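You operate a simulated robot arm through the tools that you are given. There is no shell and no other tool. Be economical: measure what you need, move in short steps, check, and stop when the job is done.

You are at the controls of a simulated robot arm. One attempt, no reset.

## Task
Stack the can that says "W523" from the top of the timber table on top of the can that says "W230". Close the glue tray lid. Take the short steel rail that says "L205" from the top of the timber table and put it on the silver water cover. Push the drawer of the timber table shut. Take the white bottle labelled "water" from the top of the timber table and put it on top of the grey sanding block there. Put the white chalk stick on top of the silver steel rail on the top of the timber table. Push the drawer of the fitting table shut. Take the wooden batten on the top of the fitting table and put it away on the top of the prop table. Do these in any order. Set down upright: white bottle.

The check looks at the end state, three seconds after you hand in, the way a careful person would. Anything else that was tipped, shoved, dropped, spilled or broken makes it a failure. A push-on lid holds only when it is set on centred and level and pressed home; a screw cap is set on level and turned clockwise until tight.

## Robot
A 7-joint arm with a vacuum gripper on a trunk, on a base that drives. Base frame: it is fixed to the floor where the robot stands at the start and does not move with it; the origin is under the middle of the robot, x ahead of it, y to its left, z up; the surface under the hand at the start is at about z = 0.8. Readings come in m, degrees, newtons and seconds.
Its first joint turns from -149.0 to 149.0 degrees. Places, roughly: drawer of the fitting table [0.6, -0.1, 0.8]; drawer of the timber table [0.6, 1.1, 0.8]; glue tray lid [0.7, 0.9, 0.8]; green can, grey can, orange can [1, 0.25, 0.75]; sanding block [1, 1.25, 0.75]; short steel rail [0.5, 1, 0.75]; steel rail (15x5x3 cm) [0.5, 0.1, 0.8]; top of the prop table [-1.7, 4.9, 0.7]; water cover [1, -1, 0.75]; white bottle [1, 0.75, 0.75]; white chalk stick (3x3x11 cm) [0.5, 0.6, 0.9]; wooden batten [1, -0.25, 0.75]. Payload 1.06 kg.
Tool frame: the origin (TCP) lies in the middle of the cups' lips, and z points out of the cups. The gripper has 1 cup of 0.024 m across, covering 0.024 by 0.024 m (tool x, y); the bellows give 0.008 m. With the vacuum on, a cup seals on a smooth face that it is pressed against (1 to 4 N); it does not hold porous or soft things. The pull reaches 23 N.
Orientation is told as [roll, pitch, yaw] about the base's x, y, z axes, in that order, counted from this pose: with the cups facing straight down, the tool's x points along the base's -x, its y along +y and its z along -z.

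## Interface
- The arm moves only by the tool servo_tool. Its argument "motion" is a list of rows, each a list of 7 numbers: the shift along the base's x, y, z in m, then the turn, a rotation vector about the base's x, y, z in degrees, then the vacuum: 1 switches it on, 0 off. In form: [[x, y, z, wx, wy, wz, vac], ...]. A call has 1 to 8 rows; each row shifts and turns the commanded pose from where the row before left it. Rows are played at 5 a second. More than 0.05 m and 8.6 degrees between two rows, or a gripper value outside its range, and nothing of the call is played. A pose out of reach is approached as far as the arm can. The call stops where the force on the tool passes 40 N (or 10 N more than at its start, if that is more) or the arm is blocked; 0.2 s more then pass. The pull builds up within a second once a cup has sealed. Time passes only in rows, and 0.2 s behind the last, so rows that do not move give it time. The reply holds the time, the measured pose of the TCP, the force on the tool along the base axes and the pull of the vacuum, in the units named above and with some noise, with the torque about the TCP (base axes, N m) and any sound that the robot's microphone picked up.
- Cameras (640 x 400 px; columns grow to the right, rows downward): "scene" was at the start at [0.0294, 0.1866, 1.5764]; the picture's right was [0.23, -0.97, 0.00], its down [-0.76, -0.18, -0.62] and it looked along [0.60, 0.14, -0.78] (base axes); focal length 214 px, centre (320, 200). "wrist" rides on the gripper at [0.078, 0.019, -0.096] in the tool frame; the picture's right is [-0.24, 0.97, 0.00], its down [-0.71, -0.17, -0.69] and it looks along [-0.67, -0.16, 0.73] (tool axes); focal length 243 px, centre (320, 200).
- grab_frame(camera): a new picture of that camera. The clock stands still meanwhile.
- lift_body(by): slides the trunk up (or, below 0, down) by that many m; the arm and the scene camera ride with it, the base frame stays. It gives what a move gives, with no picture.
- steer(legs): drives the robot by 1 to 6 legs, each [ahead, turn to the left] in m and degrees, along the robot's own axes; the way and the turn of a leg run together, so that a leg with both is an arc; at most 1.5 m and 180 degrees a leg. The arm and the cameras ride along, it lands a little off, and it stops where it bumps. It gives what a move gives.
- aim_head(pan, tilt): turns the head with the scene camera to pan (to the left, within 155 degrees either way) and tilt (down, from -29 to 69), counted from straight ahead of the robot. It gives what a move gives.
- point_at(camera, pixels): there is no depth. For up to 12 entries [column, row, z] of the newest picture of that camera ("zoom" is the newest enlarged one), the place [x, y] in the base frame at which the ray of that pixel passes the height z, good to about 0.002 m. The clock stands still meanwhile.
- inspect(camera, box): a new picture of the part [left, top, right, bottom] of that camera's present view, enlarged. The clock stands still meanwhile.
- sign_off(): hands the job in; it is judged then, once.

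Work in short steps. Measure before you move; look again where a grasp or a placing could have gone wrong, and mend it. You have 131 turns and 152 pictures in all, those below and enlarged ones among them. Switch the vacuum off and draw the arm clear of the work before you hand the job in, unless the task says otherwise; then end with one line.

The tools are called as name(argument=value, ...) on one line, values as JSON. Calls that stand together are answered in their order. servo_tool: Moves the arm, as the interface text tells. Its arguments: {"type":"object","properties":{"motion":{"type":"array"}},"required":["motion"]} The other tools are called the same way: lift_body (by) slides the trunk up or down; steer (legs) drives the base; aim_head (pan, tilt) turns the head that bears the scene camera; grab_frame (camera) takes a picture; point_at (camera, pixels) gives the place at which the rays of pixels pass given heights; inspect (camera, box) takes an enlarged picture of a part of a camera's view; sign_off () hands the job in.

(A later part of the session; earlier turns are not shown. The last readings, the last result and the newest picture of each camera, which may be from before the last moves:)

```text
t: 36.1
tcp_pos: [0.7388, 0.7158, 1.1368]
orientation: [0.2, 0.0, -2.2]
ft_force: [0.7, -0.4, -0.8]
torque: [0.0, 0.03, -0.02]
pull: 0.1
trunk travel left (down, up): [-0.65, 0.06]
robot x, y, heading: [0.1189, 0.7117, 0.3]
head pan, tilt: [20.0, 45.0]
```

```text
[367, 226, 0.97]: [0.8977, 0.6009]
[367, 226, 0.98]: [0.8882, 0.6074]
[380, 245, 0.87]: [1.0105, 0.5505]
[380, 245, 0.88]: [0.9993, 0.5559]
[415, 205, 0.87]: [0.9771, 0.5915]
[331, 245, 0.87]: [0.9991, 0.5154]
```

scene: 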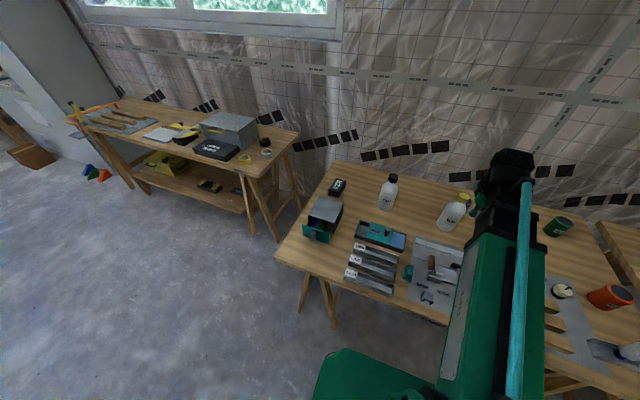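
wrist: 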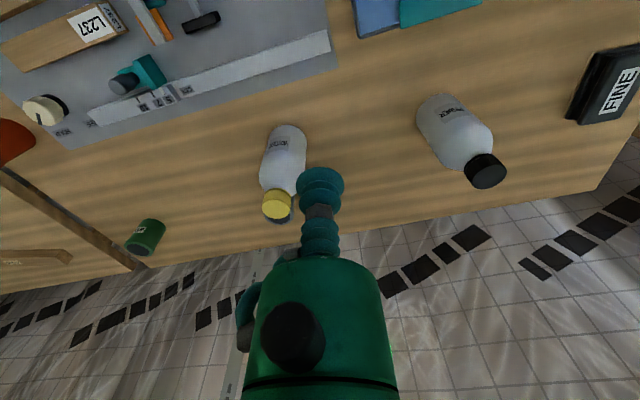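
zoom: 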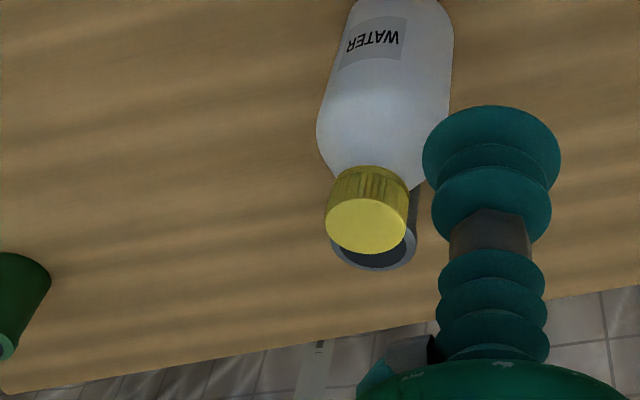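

Cap at about (0.894, 0.603), z≈0.975. I go above it at z≈1.03, square to the axes.

servo_tool(motion=[[0.038, -0.028, 0, 0, 0, 2.2, 0], [0.039, -0.028, 0, 0, 0, 0, 0], [0.039, -0.028, 0, 0, 0, 0, 0], [0.039, -0.028, 0, 0, 0, 0, 0], [0, 0, -0.04, 0, 0, 0, 0], [0, 0, -0.04, 0, 0, 0, 0], [0, 0, -0.025, 0, 0, 0, 0], [0, 0, 0, 0, 0, 0, 0]])

inspect(camera="wrist", box=[240, 60, 400, 260])

```text
t: 37.9
tcp_pos: [0.8929, 0.6047, 1.0322]
orientation: [0.0, 0.0, 0.0]
ft_force: [0.3, -0.1, -0.2]
torque: [-0.02, -0.01, 0.0]
pull: 0.0
trunk travel left (down, up): [-0.65, 0.06]
robot x, y, heading: [0.1184, 0.7113, 0.3]
head pan, tilt: [20.0, 45.0]
```

```text
2.00 times, centred on (320, 160) of wrist
```

zoom: 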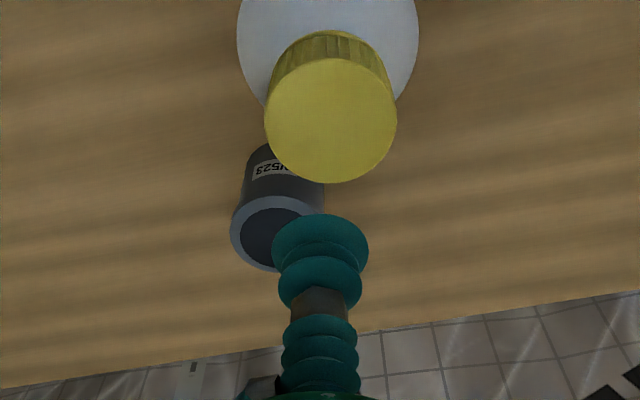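

point_at(camera="zoom", pixels=[[331, 121, 0.97], [331, 121, 0.98], [331, 121, 0.975], [331, 182, 0.975], [331, 60, 0.975]])

```text
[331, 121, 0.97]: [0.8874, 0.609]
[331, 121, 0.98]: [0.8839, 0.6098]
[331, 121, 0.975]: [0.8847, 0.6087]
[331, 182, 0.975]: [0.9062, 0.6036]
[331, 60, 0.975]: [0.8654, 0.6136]
```

Closer view gives (0.886, 0.608). I adjust and descend with vacuum on.

servo_tool(motion=[[-0.006, 0.003, -0.02, 0, 0, 0, 1], [0, 0, -0.02, 0, 0, 0, 1], [0, 0, -0.006, 0, 0, 0, 1], [0, 0, -0.004, 0, 0, 0, 1], [0, 0, -0.003, 0, 0, 0, 1], [0, 0, 0, 0, 0, 0, 1]])

```text
t: 39.3
tcp_pos: [0.8861, 0.6074, 0.9797]
orientation: [0.1, -0.3, 0.1]
ft_force: [7.5, 0.7, 35.5]
torque: [0.0, 0.1, -0.01]
pull: 23.1
trunk travel left (down, up): [-0.65, 0.06]
robot x, y, heading: [0.1199, 0.7099, 0.5]
head pan, tilt: [20.0, 45.0]
```

Sealed but pressed hard (35 N). I relieve it and lift slowly.

servo_tool(motion=[[0, 0, 0.006, 0, 0, 0, 1], [0, 0, 0.004, 0, 0, 0, 1], [0, 0, 0.005, 0, 0, 0, 1], [0, 0, 0.01, 0, 0, 0, 1], [0, 0, 0.02, 0, 0, 0, 1], [0, 0, 0.03, 0, 0, 0, 1], [0, 0, 0.03, 0, 0, 0, 1], [0, 0, 0, 0, 0, 0, 1]])

grab_frame(camera="wrist")

```text
t: 41.1
tcp_pos: [0.8885, 0.6062, 1.085]
orientation: [0.1, 0.0, -0.1]
ft_force: [0.4, 0.7, -4.3]
torque: [-0.08, -0.12, -0.03]
pull: 22.8
trunk travel left (down, up): [-0.65, 0.06]
robot x, y, heading: [0.1179, 0.7123, 0.2]
head pan, tilt: [20.0, 45.0]
```

```text
107 pictures are left
```

wrist: 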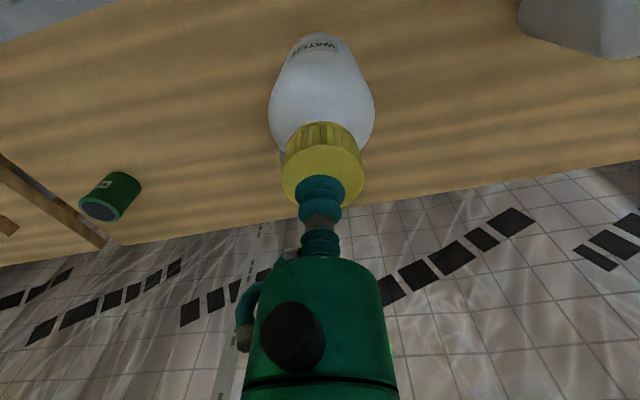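

Bottle is held (≈4.3 N). The primer bottle stands at ≈(0.94, 0.915), so I raise and pass it on the near side (x≈0.78).

servo_tool(motion=[[-0.02, 0, 0.04, 0, 0, 0, 1], [-0.03, 0.01, 0.03, 0, 0, 0, 1], [-0.03, 0.03, 0, 0, 0, 0, 1], [-0.02, 0.04, 0, 0, 0, 0, 1], [0, 0.045, 0, 0, 0, 0, 1], [0, 0.045, 0, 0, 0, 0, 1], [0, 0.045, 0, 0, 0, 0, 1], [0, 0.045, 0, 0, 0, 0, 1]])

servo_tool(motion=[[0, 0.045, 0, 0, 0, 0, 1], [0, 0.045, 0, 0, 0, 0, 1], [0, 0.045, 0, 0, 0, 0, 1], [0, 0.045, 0, 0, 0, 0, 1], [0, 0, 0, 0, 0, 0, 1]])

grab_frame(camera="wrist")

grab_frame(camera="scene")

```text
t: 42.9
tcp_pos: [0.785, 0.8679, 1.1526]
orientation: [0.0, -0.1, -0.1]
ft_force: [-0.4, -0.1, -4.1]
torque: [-0.08, -0.1, -0.01]
pull: 22.9
trunk travel left (down, up): [-0.65, 0.06]
robot x, y, heading: [0.1143, 0.7106, 0.5]
head pan, tilt: [20.0, 45.0]
```

```text
t: 44.1
tcp_pos: [0.7861, 1.0467, 1.1525]
orientation: [0.1, -0.1, 0.0]
ft_force: [0.1, 0.5, -4.2]
torque: [-0.12, -0.09, -0.01]
pull: 23.0
trunk travel left (down, up): [-0.65, 0.06]
robot x, y, heading: [0.1173, 0.7126, 0.3]
head pan, tilt: [20.0, 45.0]
```

```text
106 pictures are left
```

wrist: 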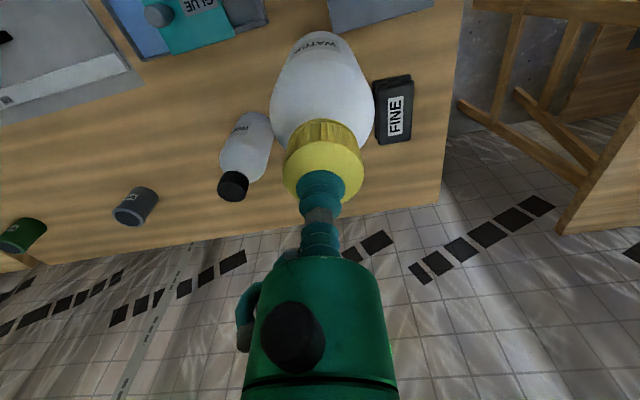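

```text
105 pictures are left
```

scene: 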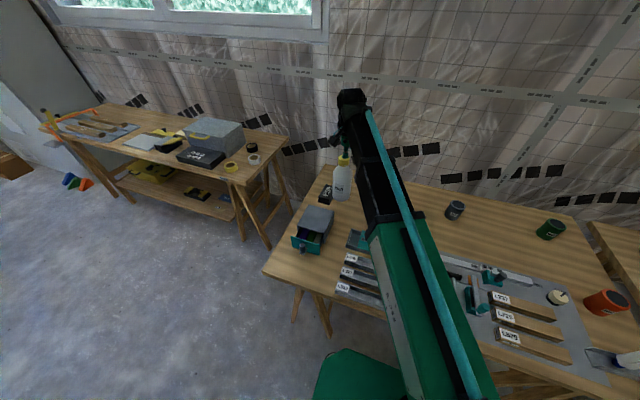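

Block visible around (394, 110). I enlarge to measure it afresh.

inspect(camera="wrist", box=[350, 60, 450, 160])

```text
4.00 times, centred on (400, 110) of wrist
```

zoom: 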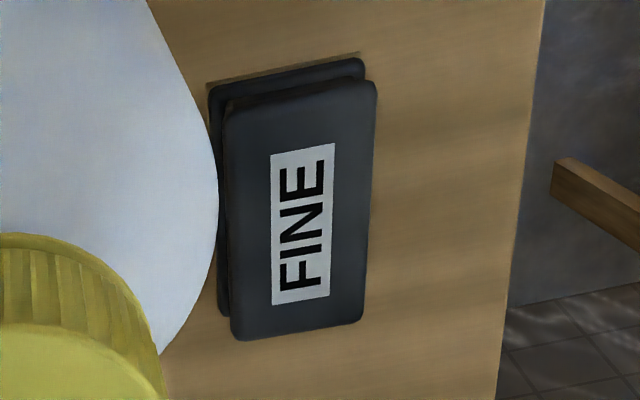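

point_at(camera="zoom", pixels=[[226, 100, 0.82], [376, 82, 0.82], [362, 322, 0.82], [232, 340, 0.82], [226, 100, 0.81], [376, 82, 0.81], [362, 322, 0.81], [232, 340, 0.81], [210, 85, 0.78], [360, 55, 0.78]])

```text
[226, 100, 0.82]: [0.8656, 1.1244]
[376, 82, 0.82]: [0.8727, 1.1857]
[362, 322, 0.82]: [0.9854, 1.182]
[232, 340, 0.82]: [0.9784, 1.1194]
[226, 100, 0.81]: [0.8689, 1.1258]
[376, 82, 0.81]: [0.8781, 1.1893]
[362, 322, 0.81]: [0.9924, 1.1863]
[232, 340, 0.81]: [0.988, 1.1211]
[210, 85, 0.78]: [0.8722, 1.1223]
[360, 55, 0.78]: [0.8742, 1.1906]
```

Block centre ≈ (0.928, 1.154). I move over it and come down to 1.06.

servo_tool(motion=[[0, 0.04, 0, 0, 0, 0, 1], [0.02, 0.04, 0, 0, 0, 0, 1], [0.04, 0.027, 0, 0, 0, 0, 1], [0.042, 0, 0, 0, 0, 0, 1], [0.04, 0, -0.02, 0, 0, 0, 1], [0, 0, -0.04, 0, 0, 0, 1], [0, 0, -0.03, 0, 0, 0, 1], [0, 0, 0, 0, 0, 0, 1]])

inspect(camera="wrist", box=[220, 0, 420, 220])

inspect(camera="scene", box=[280, 120, 400, 240])

```text
t: 45.9
tcp_pos: [0.9272, 1.1532, 1.0637]
orientation: [0.0, -0.1, 0.0]
ft_force: [0.3, -0.1, -4.3]
torque: [-0.11, -0.1, -0.01]
pull: 23.3
trunk travel left (down, up): [-0.65, 0.06]
robot x, y, heading: [0.1148, 0.7124, 0.1]
head pan, tilt: [20.0, 45.0]
```

```text
1.82 times, centred on (320, 110) of wrist
```

zoom: 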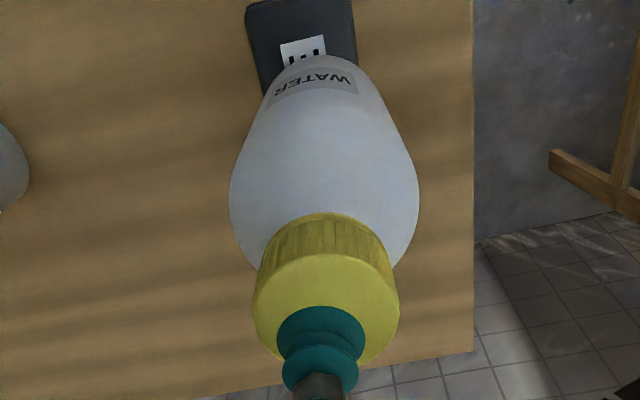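

```text
3.33 times, centred on (340, 180) of scene
```

zoom: 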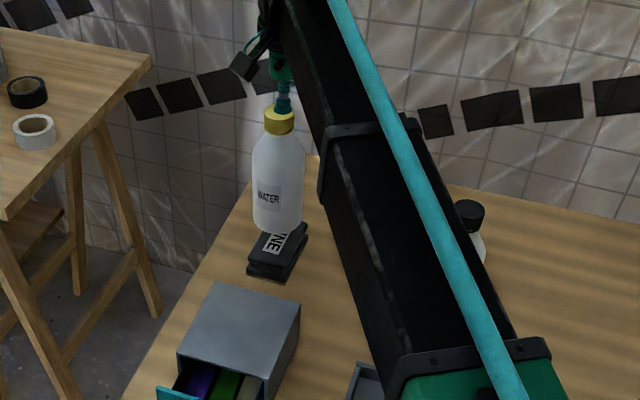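

Bottle hangs upright near the block. I check the lateral alignment of bottle base vs block numerically.

point_at(camera="zoom", pixels=[[320, 56, 0.863], [262, 100, 0.863], [380, 90, 0.863], [246, 20, 0.818], [353, 15, 0.818]])

point_at(camera="wrist", pixels=[[320, 200, 0.82]])

```text
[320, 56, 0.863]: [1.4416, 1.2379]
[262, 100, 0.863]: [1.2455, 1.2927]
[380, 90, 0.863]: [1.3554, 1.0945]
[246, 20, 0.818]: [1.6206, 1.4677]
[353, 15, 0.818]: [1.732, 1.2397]
```

```text
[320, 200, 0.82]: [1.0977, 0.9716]
```

The newest zoom was the scene's; I redo it on the wrist view.

inspect(camera="wrist", box=[220, 0, 420, 220])

point_at(camera="zoom", pixels=[[320, 56, 0.863], [262, 100, 0.863], [380, 90, 0.863], [246, 20, 0.818], [353, 15, 0.818]])

```text
1.82 times, centred on (320, 110) of wrist
```

zoom: 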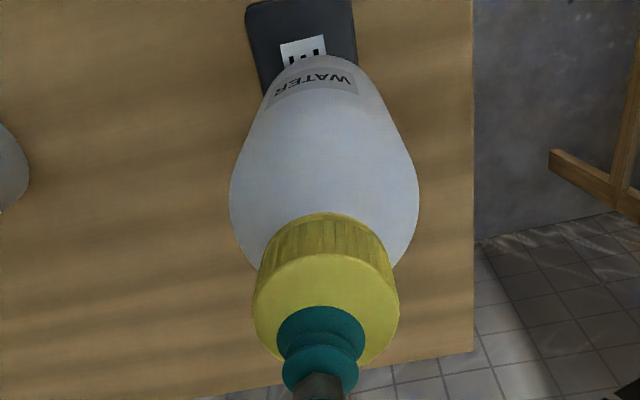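

```text
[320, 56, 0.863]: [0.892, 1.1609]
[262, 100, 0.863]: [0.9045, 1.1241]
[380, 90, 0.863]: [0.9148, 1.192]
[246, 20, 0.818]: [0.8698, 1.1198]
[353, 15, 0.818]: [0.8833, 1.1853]
```

Aligned within 5 mm; I shift y by −0.004 and lower carefully.

servo_tool(motion=[[0, -0.004, -0.01, 0, 0, 0, 1], [0, 0, -0.01, 0, 0, 0, 1], [0, 0, -0.008, 0, 0, 0, 1], [0, 0, -0.004, 0, 0, 0, 1], [0, 0, -0.002, 0, 0, 0, 1], [0, 0, -0.002, 0, 0, 0, 1], [0, 0, 0, 0, 0, 0, 1]])

```text
t: 47.5
tcp_pos: [0.9293, 1.149, 1.0302]
orientation: [0.1, 0.0, 0.0]
ft_force: [3.7, -1.0, 15.6]
torque: [-0.13, -0.11, 0.0]
pull: 23.2
trunk travel left (down, up): [-0.65, 0.06]
robot x, y, heading: [0.1197, 0.7108, 0.0]
head pan, tilt: [20.0, 45.0]
```

Contact at TCP z≈1.03 (15 N). I relieve slightly, then check before releasing.

servo_tool(motion=[[0, 0, 0.002, 0, 0, 0, 1], [0, 0, 0.0, 0, 0, 0, 1]])

inspect(camera="scene", box=[280, 120, 400, 240])

```text
t: 48.1
tcp_pos: [0.9287, 1.1508, 1.0295]
orientation: [0.0, 0.0, 0.1]
ft_force: [2.2, 0.0, 1.8]
torque: [-0.07, -0.09, 0.01]
pull: 22.2
trunk travel left (down, up): [-0.65, 0.06]
robot x, y, heading: [0.1146, 0.7109, 0.2]
head pan, tilt: [20.0, 45.0]
```

```text
3.33 times, centred on (340, 180) of scene
```

zoom: 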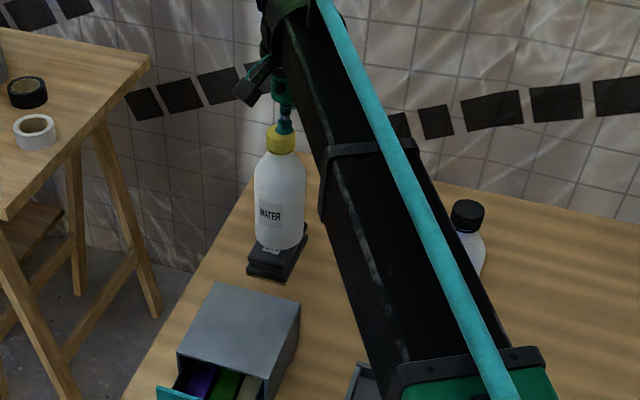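

Bottle rests on the block. I release and rise.

servo_tool(motion=[[0, 0, 0, 0, 0, 0, 0], [0, 0, 0, 0, 0, 0, 0], [0, 0, 0, 0, 0, 0, 0], [0, 0, 0.004, 0, 0, 0, 0], [0, 0, 0.01, 0, 0, 0, 0], [0, 0, 0.04, 0, 0, 0, 0], [0, 0, 0.05, 0, 0, 0, 0], [-0.04, 0, 0, 0, 0, 0, 0]])

grab_frame(camera="scene")

grab_frame(camera="wrist")

```text
t: 49.9
tcp_pos: [0.8883, 1.1496, 1.1347]
orientation: [0.1, 0.0, 0.0]
ft_force: [-0.1, -1.1, 1.0]
torque: [0.06, 0.0, 0.03]
pull: 0.0
trunk travel left (down, up): [-0.65, 0.06]
robot x, y, heading: [0.1184, 0.713, 0.4]
head pan, tilt: [20.0, 45.0]
```

```text
99 pictures are left
```

scene: 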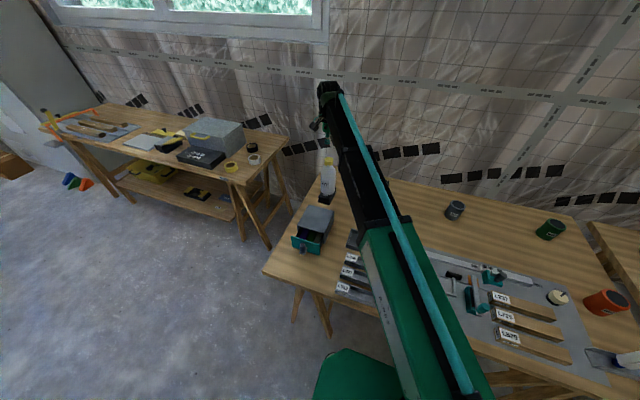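

```text
98 pictures are left
```

wrist: 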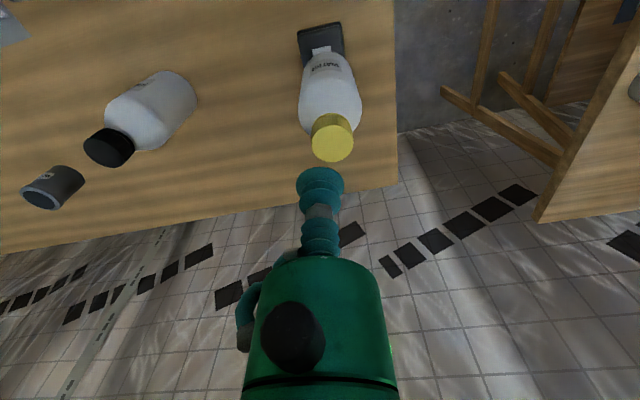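

Bottle stands upright on the block. Now I travel back to look at can W523.

servo_tool(motion=[[-0.005, -0.049, 0, 0, 0, 0, 0], [-0.005, -0.049, 0, 0, 0, 0, 0], [-0.005, -0.049, 0, 0, 0, 0, 0], [-0.005, -0.049, 0, 0, 0, 0, 0], [0, -0.05, 0, 0, 0, 0, 0], [0, -0.05, 0, 0, 0, 0, 0], [0, -0.05, 0, 0, 0, 0, 0], [0, -0.05, 0, 0, 0, 0, 0]])

servo_tool(motion=[[0.02, -0.045, 0, 0, 0, 0, 0], [0.03, -0.04, -0.0, 0, 0, 0, 0], [0.03, -0.03, -0.02, 0, 0, 0, 0], [0.02, 0, -0.04, 0, 0, 0, 0], [0, 0, -0.04, 0, 0, 0, 0]])

grab_frame(camera="wrist")

```text
t: 51.7
tcp_pos: [0.8662, 0.7557, 1.1354]
orientation: [0.1, 0.0, 0.0]
ft_force: [0.1, 0.3, 0.4]
torque: [-0.01, 0.03, 0.03]
pull: 0.0
trunk travel left (down, up): [-0.65, 0.06]
robot x, y, heading: [0.1178, 0.7069, 0.5]
head pan, tilt: [20.0, 45.0]
```

```text
t: 52.9
tcp_pos: [0.9674, 0.6406, 1.0336]
orientation: [0.0, -0.1, 0.0]
ft_force: [0.2, -0.4, 0.3]
torque: [0.0, -0.01, 0.0]
pull: 0.1
trunk travel left (down, up): [-0.65, 0.06]
robot x, y, heading: [0.1195, 0.7109, 0.2]
head pan, tilt: [20.0, 45.0]
```

```text
97 pictures are left
```

wrist: 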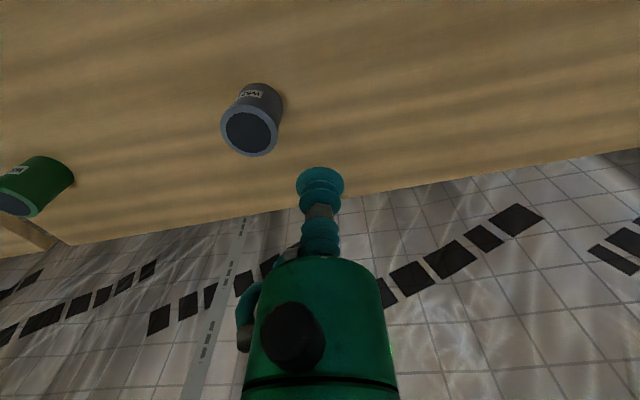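

Can top centre at (250, 131), base near edge (262, 84).

inspect(camera="wrist", box=[200, 70, 300, 170])

point_at(camera="wrist", pixels=[[250, 131, 0.86], [250, 131, 0.87], [250, 131, 0.88], [262, 84, 0.78], [222, 131, 0.87], [279, 131, 0.87]])

```text
4.00 times, centred on (250, 120) of wrist
```

zoom: 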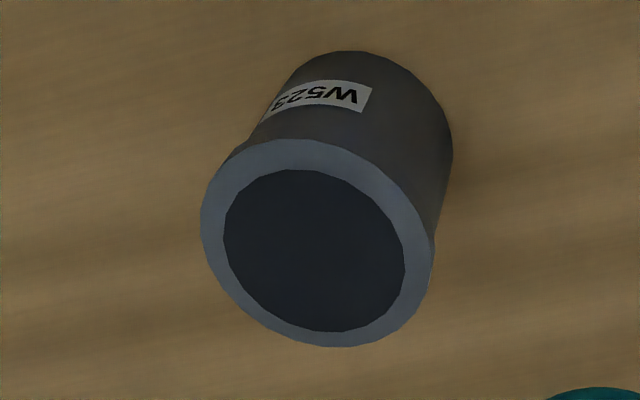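

```text
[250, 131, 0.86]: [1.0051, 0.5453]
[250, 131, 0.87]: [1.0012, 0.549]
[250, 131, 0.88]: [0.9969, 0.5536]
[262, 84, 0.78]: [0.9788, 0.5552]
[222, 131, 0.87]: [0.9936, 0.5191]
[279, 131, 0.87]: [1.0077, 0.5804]
```

Top centre ≈ (1.002, 0.548), z≈0.865. I move above and down to 0.90.

servo_tool(motion=[[0.017, -0.045, 0, 0, 0, 0, 0], [0.018, -0.046, 0, 0, 0, 0, 0], [0, 0, -0.05, 0, 0, 0, 0], [0, 0, -0.04, 0, 0, 0, 0], [0, 0, -0.03, 0, 0, 0, 0], [0, 0, 0, 0, 0, 0, 0]])

inspect(camera="wrist", box=[240, 80, 400, 240])

point_at(camera="zoom", pixels=[[320, 200, 0.865]])

```text
t: 54.3
tcp_pos: [1.0026, 0.5465, 0.9143]
orientation: [0.1, 0.0, 0.0]
ft_force: [-0.5, -0.1, -0.4]
torque: [0.04, -0.03, -0.01]
pull: 0.1
trunk travel left (down, up): [-0.65, 0.06]
robot x, y, heading: [0.1187, 0.7115, 0.2]
head pan, tilt: [20.0, 45.0]
```

```text
2.50 times, centred on (320, 160) of wrist
```

zoom: 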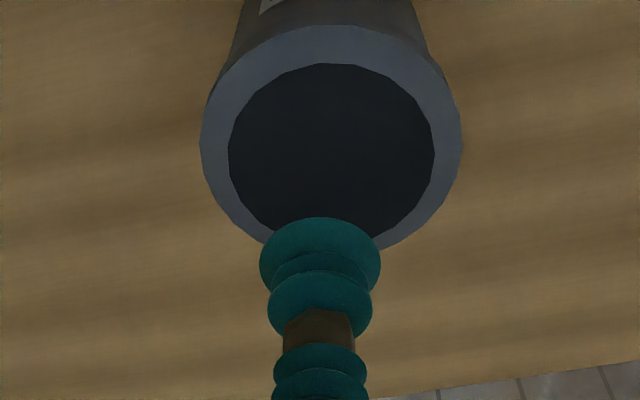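

```text
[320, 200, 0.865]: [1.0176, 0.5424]
```

point_at(camera="zoom", pixels=[[331, 138, 0.865], [331, 138, 0.855], [331, 25, 0.865]])

```text
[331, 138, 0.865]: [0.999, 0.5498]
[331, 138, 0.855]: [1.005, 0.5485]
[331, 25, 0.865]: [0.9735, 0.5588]
```

Centre ≈ (1.000, 0.5495). I descend with vacuum on in fine steps.

servo_tool(motion=[[-0.002, 0.003, -0.02, 0, 0, 0, 1], [0, 0, -0.012, 0, 0, 0, 1], [0, 0, -0.004, 0, 0, 0, 1], [0, 0, -0.003, 0, 0, 0, 1], [0, 0, -0.003, 0, 0, 0, 1], [0, 0, 0, 0, 0, 0, 1]])

```text
t: 55.7
tcp_pos: [1.0019, 0.5511, 0.8728]
orientation: [0.0, -0.1, 0.1]
ft_force: [6.7, 1.9, 20.1]
torque: [0.0, 0.0, 0.02]
pull: 22.5
trunk travel left (down, up): [-0.65, 0.06]
robot x, y, heading: [0.1175, 0.7124, 0.2]
head pan, tilt: [20.0, 45.0]
```

Sealed. I lift and look for W230.

servo_tool(motion=[[0, 0, 0.005, 0, 0, 0, 1], [0, 0, 0.02, 0, 0, 0, 1], [0, 0, 0.05, 0, 0, 0, 1], [0, 0, 0.05, 0, 0, 0, 1], [0, 0, 0.04, 0, 0, 0, 1], [-0.04, -0.025, 0, 0, 0, 0, 1], [-0.04, -0.025, 0, 0, 0, 0, 1], [-0.04, -0.025, 0, 0, 0, 0, 1]])

servo_tool(motion=[[-0.035, -0.035, 0, 0, 0, 0, 1], [-0.035, -0.035, 0, 0, 0, 0, 1], [-0.035, -0.035, 0, 0, 0, 0, 1], [-0.035, -0.035, 0, 0, 0, 0, 1], [0, -0.04, 0, 0, 0, 0, 1], [0, -0.04, 0, 0, 0, 0, 1], [0, 0, 0, 0, 0, 0, 1]])

grab_frame(camera="wrist")

```text
t: 57.5
tcp_pos: [0.879, 0.4759, 1.0358]
orientation: [0.1, 0.0, 0.1]
ft_force: [-0.4, -0.1, -2.1]
torque: [-0.05, -0.03, -0.02]
pull: 23.1
trunk travel left (down, up): [-0.65, 0.06]
robot x, y, heading: [0.1212, 0.7092, 0.2]
head pan, tilt: [20.0, 45.0]
```

```text
t: 59.1
tcp_pos: [0.7401, 0.2563, 1.0358]
orientation: [0.0, -0.1, 0.2]
ft_force: [0.6, -0.9, -2.1]
torque: [-0.02, -0.02, -0.02]
pull: 23.0
trunk travel left (down, up): [-0.65, 0.06]
robot x, y, heading: [0.1151, 0.7115, -0.2]
head pan, tilt: [20.0, 45.0]
```

```text
94 pictures are left
```

wrist: 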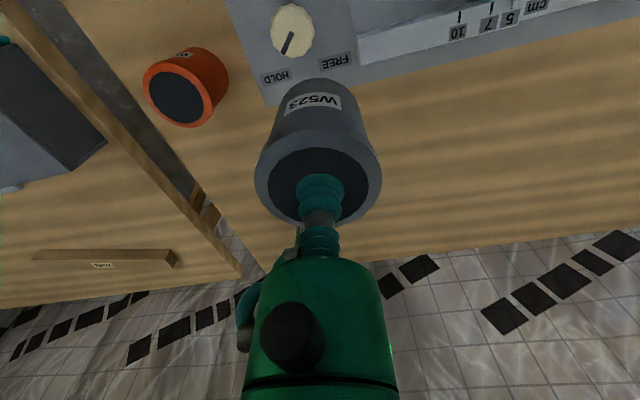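

Orange can's top is at about (179, 96). I enlarge to confirm the label and measure.

inspect(camera="wrist", box=[130, 35, 240, 140])

```text
3.81 times, centred on (185, 88) of wrist
```

zoom: 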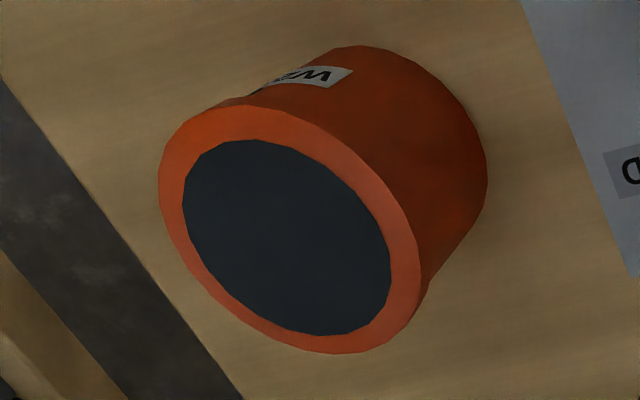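

Green is W327, grey W523, so orange is W230. I measure its top (zoom 288,230).

point_at(camera="zoom", pixels=[[288, 230, 0.85], [288, 230, 0.86], [288, 230, 0.87], [345, 46, 0.78], [487, 170, 0.78], [160, 190, 0.86], [420, 270, 0.86]])

```text
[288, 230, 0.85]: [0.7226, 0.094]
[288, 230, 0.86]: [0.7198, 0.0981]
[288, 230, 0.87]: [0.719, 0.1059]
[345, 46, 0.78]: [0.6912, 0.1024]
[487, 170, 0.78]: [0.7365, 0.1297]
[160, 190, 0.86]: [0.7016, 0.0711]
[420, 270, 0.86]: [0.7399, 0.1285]
```

Top ≈ (0.721, 0.097). I go closer and re-measure before alignment.

servo_tool(motion=[[-0.009, -0.035, 0, 0, 0, 0, 1], [-0.009, -0.035, 0, 0, 0, 0, 1], [0, -0.03, 0, 0, 0, 0, 1], [0, 0, 0, 0, 0, 0, 1]])

inspect(camera="wrist", box=[210, 0, 430, 220])

```text
t: 60.1
tcp_pos: [0.7226, 0.1547, 1.0367]
orientation: [0.0, 0.0, 0.0]
ft_force: [0.2, 0.1, -1.7]
torque: [0.01, 0.01, 0.01]
pull: 22.8
trunk travel left (down, up): [-0.65, 0.06]
robot x, y, heading: [0.1204, 0.7132, 0.2]
head pan, tilt: [20.0, 45.0]
```

```text
1.82 times, centred on (320, 110) of wrist
```

zoom: 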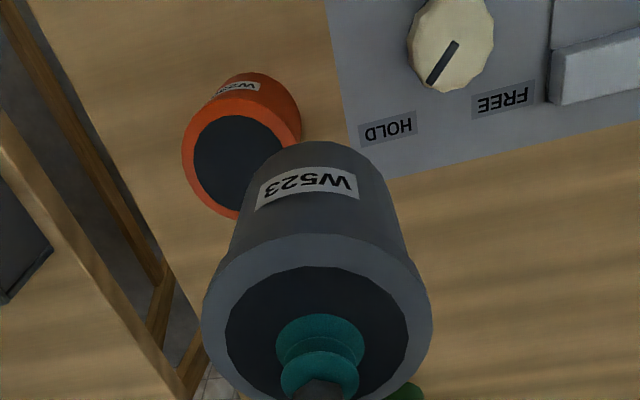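

point_at(camera="zoom", pixels=[[239, 161, 0.85], [239, 161, 0.86], [239, 161, 0.87], [182, 158, 0.86], [242, 103, 0.86], [248, 72, 0.78], [318, 141, 0.94], [318, 345, 1.035], [318, 234, 1.035]])

```text
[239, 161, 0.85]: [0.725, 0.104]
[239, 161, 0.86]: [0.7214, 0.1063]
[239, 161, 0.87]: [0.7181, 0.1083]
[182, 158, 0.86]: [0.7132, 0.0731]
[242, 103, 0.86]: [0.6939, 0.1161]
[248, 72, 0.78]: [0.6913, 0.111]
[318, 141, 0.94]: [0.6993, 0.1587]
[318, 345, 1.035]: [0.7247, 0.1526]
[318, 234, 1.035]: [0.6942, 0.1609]
```

W230 top centre ≈ (0.723, 0.105), z≈0.855. I align over it and lower to 0.985.

servo_tool(motion=[[-0.001, -0.025, 0, 0, 0, 0, 1], [0, -0.024, 0, 0, 0, 0, 1], [0, 0, -0.03, 0, 0, 0, 1], [0, 0, -0.02, 0, 0, 0, 1], [0, 0, 0, 0, 0, 0, 1]])

inspect(camera="wrist", box=[210, 0, 430, 220])

aim_head(pan=-40, tilt=45)

grab_frame(camera="scene")

```text
t: 61.3
tcp_pos: [0.7222, 0.107, 0.9867]
orientation: [0.0, 0.0, 0.0]
ft_force: [-0.2, 0.9, -1.7]
torque: [-0.01, 0.01, 0.02]
pull: 22.9
trunk travel left (down, up): [-0.65, 0.06]
robot x, y, heading: [0.1195, 0.7096, 0.2]
head pan, tilt: [20.0, 45.0]
```

```text
1.82 times, centred on (320, 110) of wrist
```

zoom: 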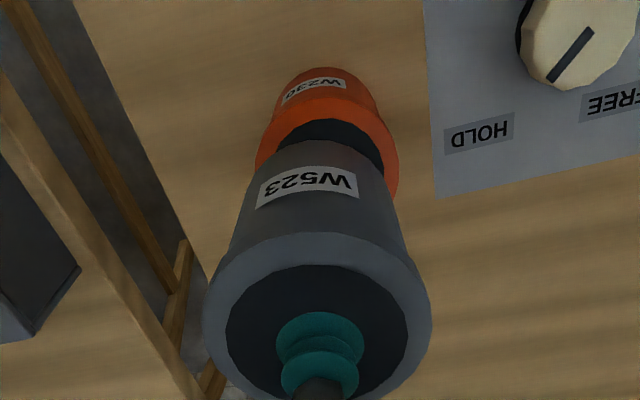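

```text
t: 62.6
tcp_pos: [0.723, 0.108, 0.9866]
orientation: [0.1, 0.0, 0.0]
ft_force: [0.0, -0.6, -1.3]
torque: [0.01, 0.02, 0.02]
pull: 22.6
trunk travel left (down, up): [-0.65, 0.06]
robot x, y, heading: [0.1154, 0.7109, 0.1]
head pan, tilt: [-40.0, 45.0]
```

```text
90 pictures are left
```

scene: 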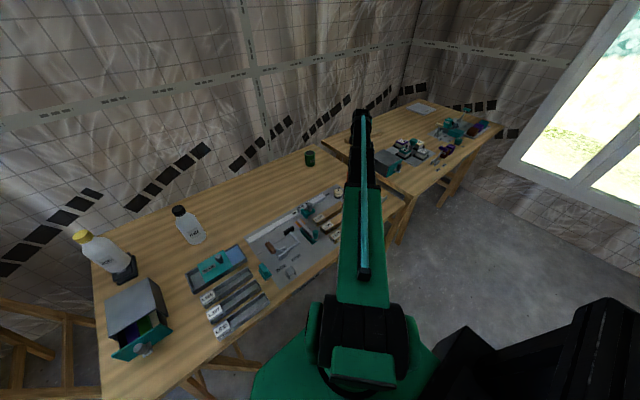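

"W230" is readable. I check relative alignment numerically.

inspect(camera="wrist", box=[250, 20, 390, 120])

```text
4.00 times, centred on (320, 70) of wrist
```

zoom: 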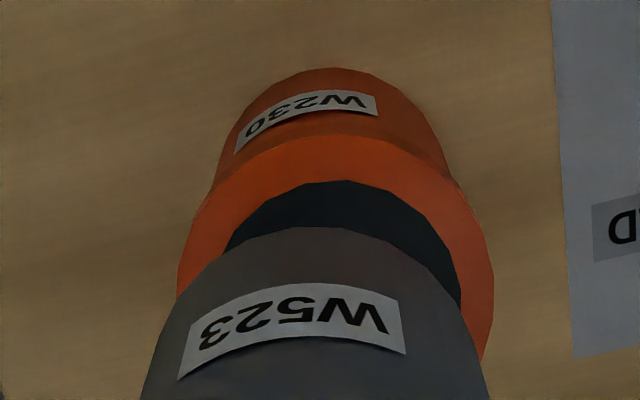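

point_at(camera="zoom", pixels=[[178, 280, 0.853], [494, 280, 0.853], [336, 135, 0.853], [322, 227, 0.89], [165, 310, 0.89], [468, 310, 0.89], [330, 68, 0.78]])

```text
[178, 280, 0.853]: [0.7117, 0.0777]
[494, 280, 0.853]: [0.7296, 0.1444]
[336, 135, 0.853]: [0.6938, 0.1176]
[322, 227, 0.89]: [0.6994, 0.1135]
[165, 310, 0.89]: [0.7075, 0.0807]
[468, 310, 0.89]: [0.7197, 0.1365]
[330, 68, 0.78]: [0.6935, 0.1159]
```

Centres agree within 2–3 mm. I lower in fine steps to contact.

servo_tool(motion=[[0, 0.002, -0.01, 0, 0, 0, 1], [0, 0, -0.01, 0, 0, 0, 1], [0, 0, -0.006, 0, 0, 0, 1], [0, 0, -0.003, 0, 0, 0, 1], [0, 0, -0.002, 0, 0, 0, 1], [0, 0, 0, 0, 0, 0, 1]])

```text
t: 64.0
tcp_pos: [0.7212, 0.1098, 0.9582]
orientation: [0.0, -0.2, -0.1]
ft_force: [2.0, -2.4, 14.4]
torque: [-0.05, 0.05, -0.02]
pull: 22.9
trunk travel left (down, up): [-0.65, 0.06]
robot x, y, heading: [0.1161, 0.7113, 0.4]
head pan, tilt: [-40.0, 45.0]
```

Contact at z≈0.958. I relieve, release, and rise.

servo_tool(motion=[[0, 0, 0.002, 0, 0, 0, 1], [0, 0, 0, 0, 0, 0, 0], [0, 0, 0, 0, 0, 0, 0], [0, 0, 0, 0, 0, 0, 0], [0, 0, 0.005, 0, 0, 0, 0], [0, 0, 0.02, 0, 0, 0, 0], [0, 0, 0.05, 0, 0, 0, 0], [-0.03, 0.03, 0, 0, 0, 0, 0]])

grab_frame(camera="wrist")

```text
t: 65.8
tcp_pos: [0.693, 0.1394, 1.0322]
orientation: [-0.1, 0.0, 0.0]
ft_force: [0.3, -0.5, 1.0]
torque: [-0.03, 0.02, 0.02]
pull: 0.0
trunk travel left (down, up): [-0.65, 0.06]
robot x, y, heading: [0.1189, 0.7117, 0.2]
head pan, tilt: [-40.0, 45.0]
```

```text
88 pictures are left
```

wrist: 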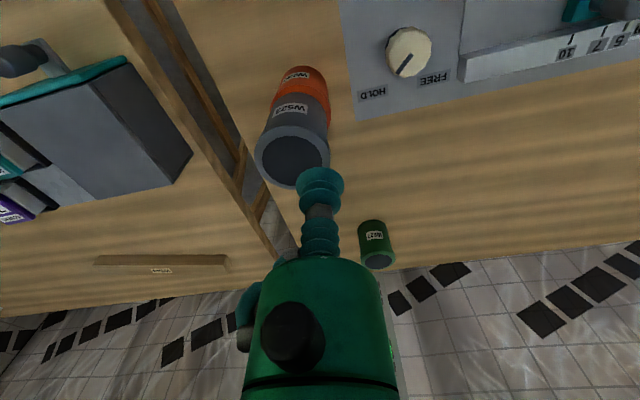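

Cans are stacked. Next the glue lid: I raise and travel to the tray.

servo_tool(motion=[[0, 0.02, 0.045, 0, 0, 0, 0], [0.0, 0.045, 0.02, 0, 0, 0, 0], [0, 0.05, 0, 0, 0, 0, 0], [0, 0.05, 0, 0, 0, 0, 0], [0, 0.05, 0, 0, 0, 0, 0], [0, 0.05, 0, 0, 0, 0, 0], [0, 0.05, 0, 0, 0, 0, 0], [0, 0.05, 0, 0, 0, 0, 0]])

servo_tool(motion=[[0, 0.05, 0, 0, 0, 0, 0], [0, 0.05, 0, 0, 0, 0, 0], [0, 0.05, 0, 0, 0, 0, 0], [0, 0.05, 0, 0, 0, 0, 0], [0, 0.05, 0, 0, 0, 0, 0], [0, 0.05, 0, 0, 0, 0, 0]])

grab_frame(camera="wrist")

```text
t: 67.6
tcp_pos: [0.6928, 0.5072, 1.099]
orientation: [0.0, 0.1, 0.0]
ft_force: [0.2, 0.3, -0.5]
torque: [-0.02, 0.01, 0.02]
pull: 0.1
trunk travel left (down, up): [-0.65, 0.06]
robot x, y, heading: [0.1193, 0.7125, 0.0]
head pan, tilt: [-40.0, 45.0]
```

```text
t: 69.0
tcp_pos: [0.6934, 0.8077, 1.0971]
orientation: [0.0, -0.1, 0.1]
ft_force: [-0.1, 0.2, -0.2]
torque: [0.0, 0.03, 0.03]
pull: 0.0
trunk travel left (down, up): [-0.65, 0.06]
robot x, y, heading: [0.1159, 0.7092, 0.2]
head pan, tilt: [-40.0, 45.0]
```

```text
87 pictures are left
```

wrist: 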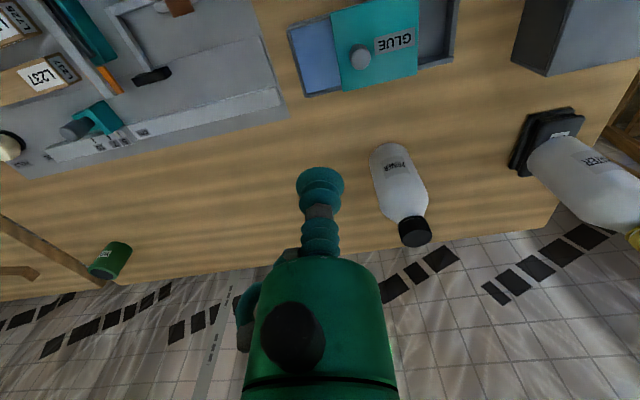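

The tray is at the top of the view around (370, 45); I enlarge it.

inspect(camera="wrist", box=[280, 0, 480, 105])

```text
3.20 times, centred on (380, 52) of wrist
```

zoom: 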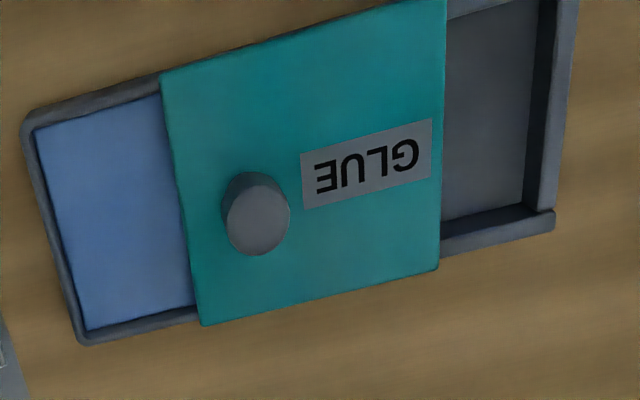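

Blue glue lies at the −y end; the lid must slide toward −y along the tray. I measure the lid, knob and tray edges.

point_at(camera="zoom", pixels=[[85, 345, 0.81], [553, 225, 0.81], [25, 120, 0.81], [160, 75, 0.815], [202, 325, 0.815], [438, 270, 0.815], [445, 0, 0.815], [257, 226, 0.84], [250, 180, 0.815], [35, 135, 0.81]])

```text
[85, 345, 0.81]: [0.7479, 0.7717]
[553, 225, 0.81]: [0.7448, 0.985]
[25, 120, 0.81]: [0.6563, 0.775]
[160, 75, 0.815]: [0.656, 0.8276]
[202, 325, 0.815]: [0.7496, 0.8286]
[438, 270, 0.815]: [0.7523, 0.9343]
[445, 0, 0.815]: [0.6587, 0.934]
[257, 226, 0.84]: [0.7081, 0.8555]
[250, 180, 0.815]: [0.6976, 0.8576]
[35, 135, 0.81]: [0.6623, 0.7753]
```

Lid spans y 0.828–0.934, compartment ends at 0.772; so about 5.5 cm travel. I go behind the knob (0.703, 0.856) on its +y side and descend to just above the lid.

servo_tool(motion=[[0.005, 0.049, 0, 0, 0, 0, 0], [0.005, 0.048, -0.01, 0, 0, 0, 0], [0, 0, -0.05, 0, 0, 0, 0], [0, 0, -0.05, 0, 0, 0, 0], [0, 0, -0.05, 0, 0, 0, 0], [0, 0, -0.05, 0, 0, 0, 0], [0, 0, -0.04, 0, 0, 0, 0], [0, 0, 0, 0, 0, 0, 0]])

inspect(camera="wrist", box=[200, 80, 440, 240])

```text
t: 70.8
tcp_pos: [0.7018, 0.9012, 0.8492]
orientation: [0.0, -0.2, 0.0]
ft_force: [0.6, -0.5, 0.0]
torque: [-0.04, -0.02, 0.02]
pull: 0.1
trunk travel left (down, up): [-0.65, 0.06]
robot x, y, heading: [0.1148, 0.7145, 0.1]
head pan, tilt: [-40.0, 45.0]
```

```text
2.50 times, centred on (320, 160) of wrist
```

zoom: 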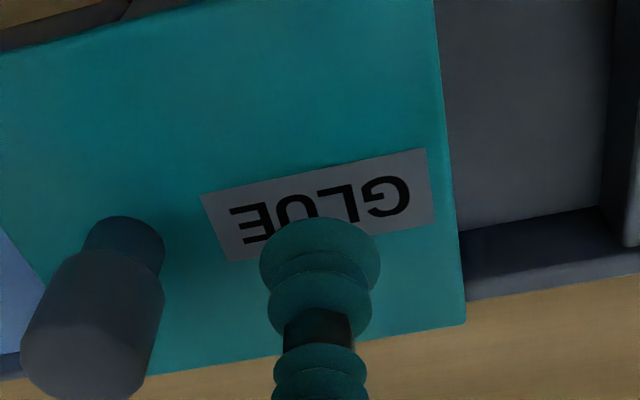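

point_at(camera="zoom", pixels=[[123, 245, 0.815], [123, 245, 0.805], [85, 335, 0.84], [85, 335, 0.85], [462, 320, 0.81], [437, 5, 0.81]])

```text
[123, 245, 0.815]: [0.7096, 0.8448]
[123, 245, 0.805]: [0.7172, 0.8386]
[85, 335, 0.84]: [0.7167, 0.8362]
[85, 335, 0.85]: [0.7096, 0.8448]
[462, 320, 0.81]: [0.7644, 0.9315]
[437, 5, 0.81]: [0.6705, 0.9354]
```

Knob at ≈(0.706, 0.848), top ≈0.85. I lower 1.5 cm and push −y slowly.

servo_tool(motion=[[0.004, 0, -0.015, 0, 0, 0, 0], [0, -0.02, 0, 0, 0, 0, 0], [0, -0.01, 0, 0, 0, 0, 0], [0, -0.01, 0, 0, 0, 0, 0], [0, -0.01, 0, 0, 0, 0, 0]])

inspect(camera="wrist", box=[180, 60, 440, 240])

```text
t: 72.0
tcp_pos: [0.7066, 0.8515, 0.8327]
orientation: [0.1, 0.0, 0.0]
ft_force: [0.8, 0.2, -0.2]
torque: [0.01, 0.02, -0.01]
pull: 0.2
trunk travel left (down, up): [-0.65, 0.06]
robot x, y, heading: [0.1191, 0.7091, 0.2]
head pan, tilt: [-40.0, 45.0]
```

```text
2.22 times, centred on (310, 150) of wrist
```

zoom: 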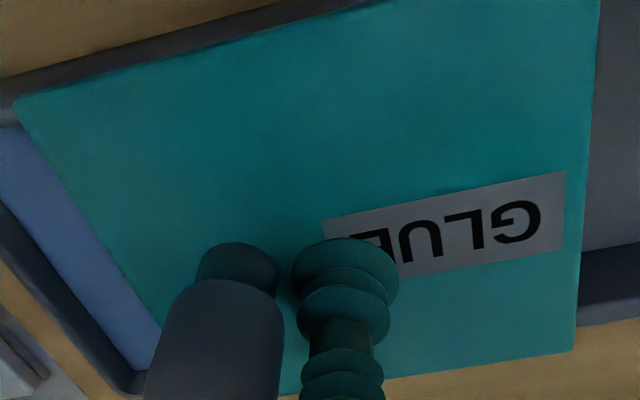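

Lid is moving. I keep pushing.

servo_tool(motion=[[0, -0.01, 0, 0, 0, 0, 0], [0, -0.01, 0, 0, 0, 0, 0], [0, -0.008, 0, 0, 0, 0, 0], [0, -0.006, 0, 0, 0, 0, 0]])

inspect(camera="wrist", box=[180, 60, 440, 240])

```text
t: 73.0
tcp_pos: [0.7074, 0.8155, 0.8326]
orientation: [0.0, 0.0, 0.0]
ft_force: [0.8, 1.5, 1.0]
torque: [-0.01, 0.0, -0.02]
pull: 0.0
trunk travel left (down, up): [-0.65, 0.06]
robot x, y, heading: [0.1157, 0.7141, 0.1]
head pan, tilt: [-40.0, 45.0]
```

```text
2.22 times, centred on (310, 150) of wrist
```

zoom: 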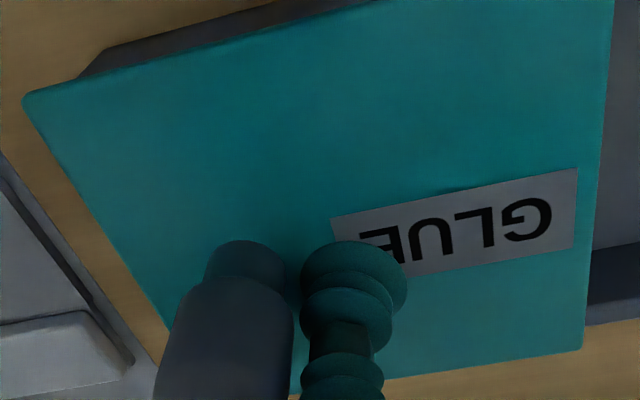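

The blue is covered; I back off and rise to check the lid's end position.

servo_tool(motion=[[0, 0.01, 0, 0, 0, 0, 0], [0, 0.01, 0.02, 0, 0, 0, 0], [0, 0.01, 0.045, 0, 0, 0, 0], [0, 0, 0.05, 0, 0, 0, 0], [-0.01, 0, 0.05, 0, 0, 0, 0], [0, 0, 0.05, 0, 0, 0, 0], [0, 0, 0.05, 0, 0, 0, 0]])

inspect(camera="wrist", box=[200, 0, 400, 105])

```text
refused: row 5 steps farther than a row can; nothing moved
```

```text
3.20 times, centred on (300, 52) of wrist
```

zoom: 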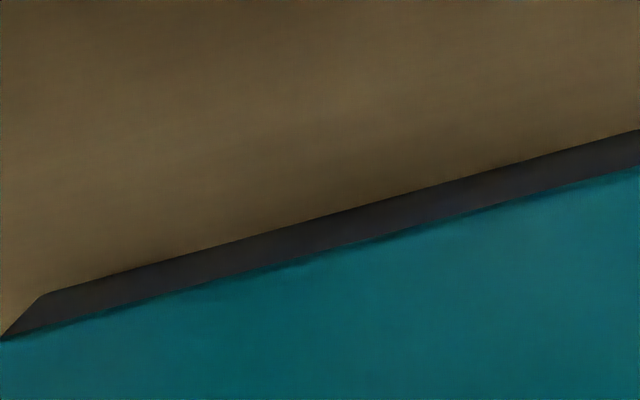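

servo_tool(motion=[[0, 0.01, 0, 0, 0, 0, 0], [0, 0.01, 0.02, 0, 0, 0, 0], [0, 0.01, 0.045, 0, 0, 0, 0], [0, 0, 0.05, 0, 0, 0, 0], [0, 0, 0.05, 0, 0, 0, 0], [0, 0, 0.05, 0, 0, 0, 0], [0, 0, 0.05, 0, 0, 0, 0]])

inspect(camera="wrist", box=[240, 0, 440, 105])

```text
t: 74.6
tcp_pos: [0.7068, 0.845, 1.0994]
orientation: [0.1, 0.0, 0.0]
ft_force: [-0.2, 0.3, 0.0]
torque: [-0.03, -0.03, -0.01]
pull: 0.0
trunk travel left (down, up): [-0.65, 0.06]
robot x, y, heading: [0.1163, 0.7113, 0.3]
head pan, tilt: [-40.0, 45.0]
```

```text
3.20 times, centred on (340, 52) of wrist
```

zoom: 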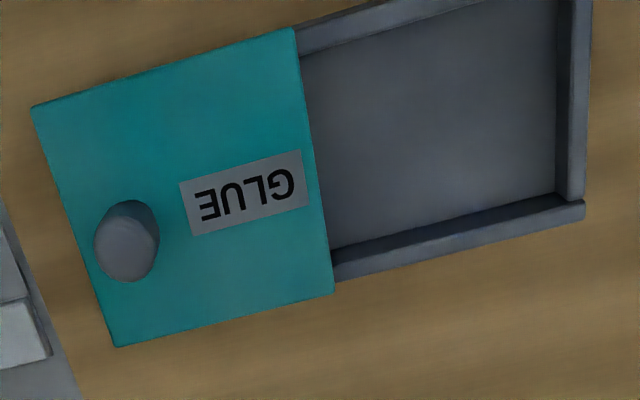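

point_at(camera="zoom", pixels=[[115, 347, 0.815], [33, 107, 0.815], [334, 293, 0.815], [295, 30, 0.815], [585, 205, 0.81], [330, 250, 0.79], [555, 195, 0.79]])

```text
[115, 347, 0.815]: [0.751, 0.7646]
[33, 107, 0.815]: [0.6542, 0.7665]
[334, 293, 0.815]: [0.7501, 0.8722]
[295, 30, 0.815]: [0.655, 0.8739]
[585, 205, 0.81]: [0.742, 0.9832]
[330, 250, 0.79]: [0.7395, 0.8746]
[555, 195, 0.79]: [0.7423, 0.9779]
```

The lid edge is now at y≈0.766 vs tray end ≈0.772. I check with the scene camera whether it is seated at the end.

aim_head(pan=10, tilt=55)

grab_frame(camera="scene")

```text
t: 75.8
tcp_pos: [0.7068, 0.8458, 1.0991]
orientation: [0.1, 0.0, 0.0]
ft_force: [-0.4, -0.1, 0.8]
torque: [0.01, 0.01, -0.01]
pull: 0.1
trunk travel left (down, up): [-0.65, 0.06]
robot x, y, heading: [0.1167, 0.7109, 0.3]
head pan, tilt: [10.0, 55.0]
```

```text
80 pictures are left
```

scene: 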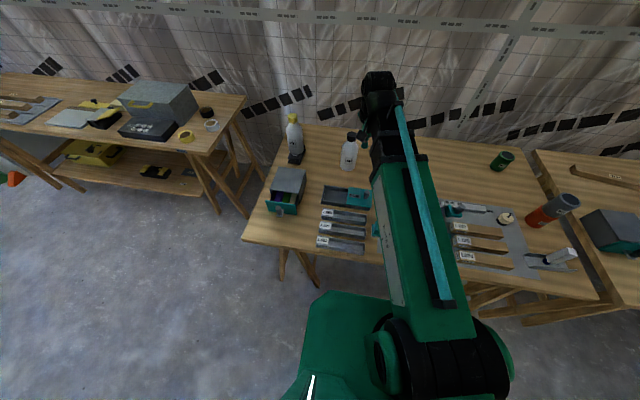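

The arm hides that end. I move the hand toward the drawer, which also clears the view of the lid.

servo_tool(motion=[[-0.02, 0.04, 0, 0, 0, 0, 0], [-0.02, 0.04, 0, 0, 0, 0, 0], [-0.03, 0.03, 0, 0, 0, 0, 0], [-0.02, 0.04, 0, 0, 0, 0, 0], [-0.02, 0.03, 0, 0, 0, 0, 0]])

grab_frame(camera="wrist")

inspect(camera="scene", box=[240, 140, 400, 260])

```text
t: 77.0
tcp_pos: [0.5939, 1.0269, 1.0993]
orientation: [0.0, 0.0, -0.1]
ft_force: [-1.0, 0.5, -0.6]
torque: [-0.02, 0.01, 0.02]
pull: 0.2
trunk travel left (down, up): [-0.65, 0.06]
robot x, y, heading: [0.1212, 0.7096, 0.3]
head pan, tilt: [10.0, 55.0]
```

```text
79 pictures are left
```

wrist: 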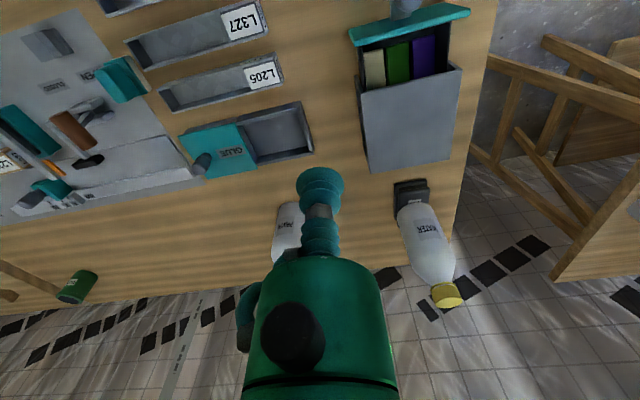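

```text
3.33 times, centred on (320, 200) of scene
```

zoom: 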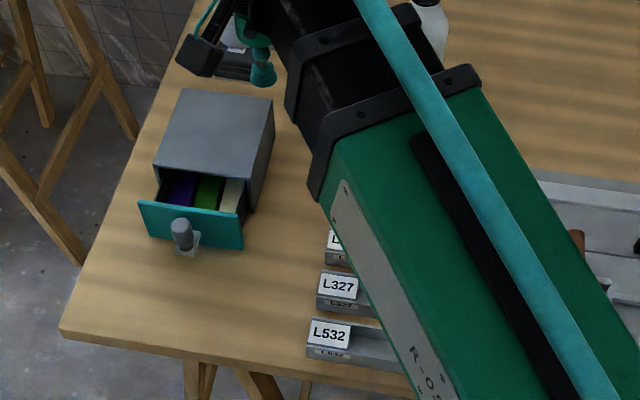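

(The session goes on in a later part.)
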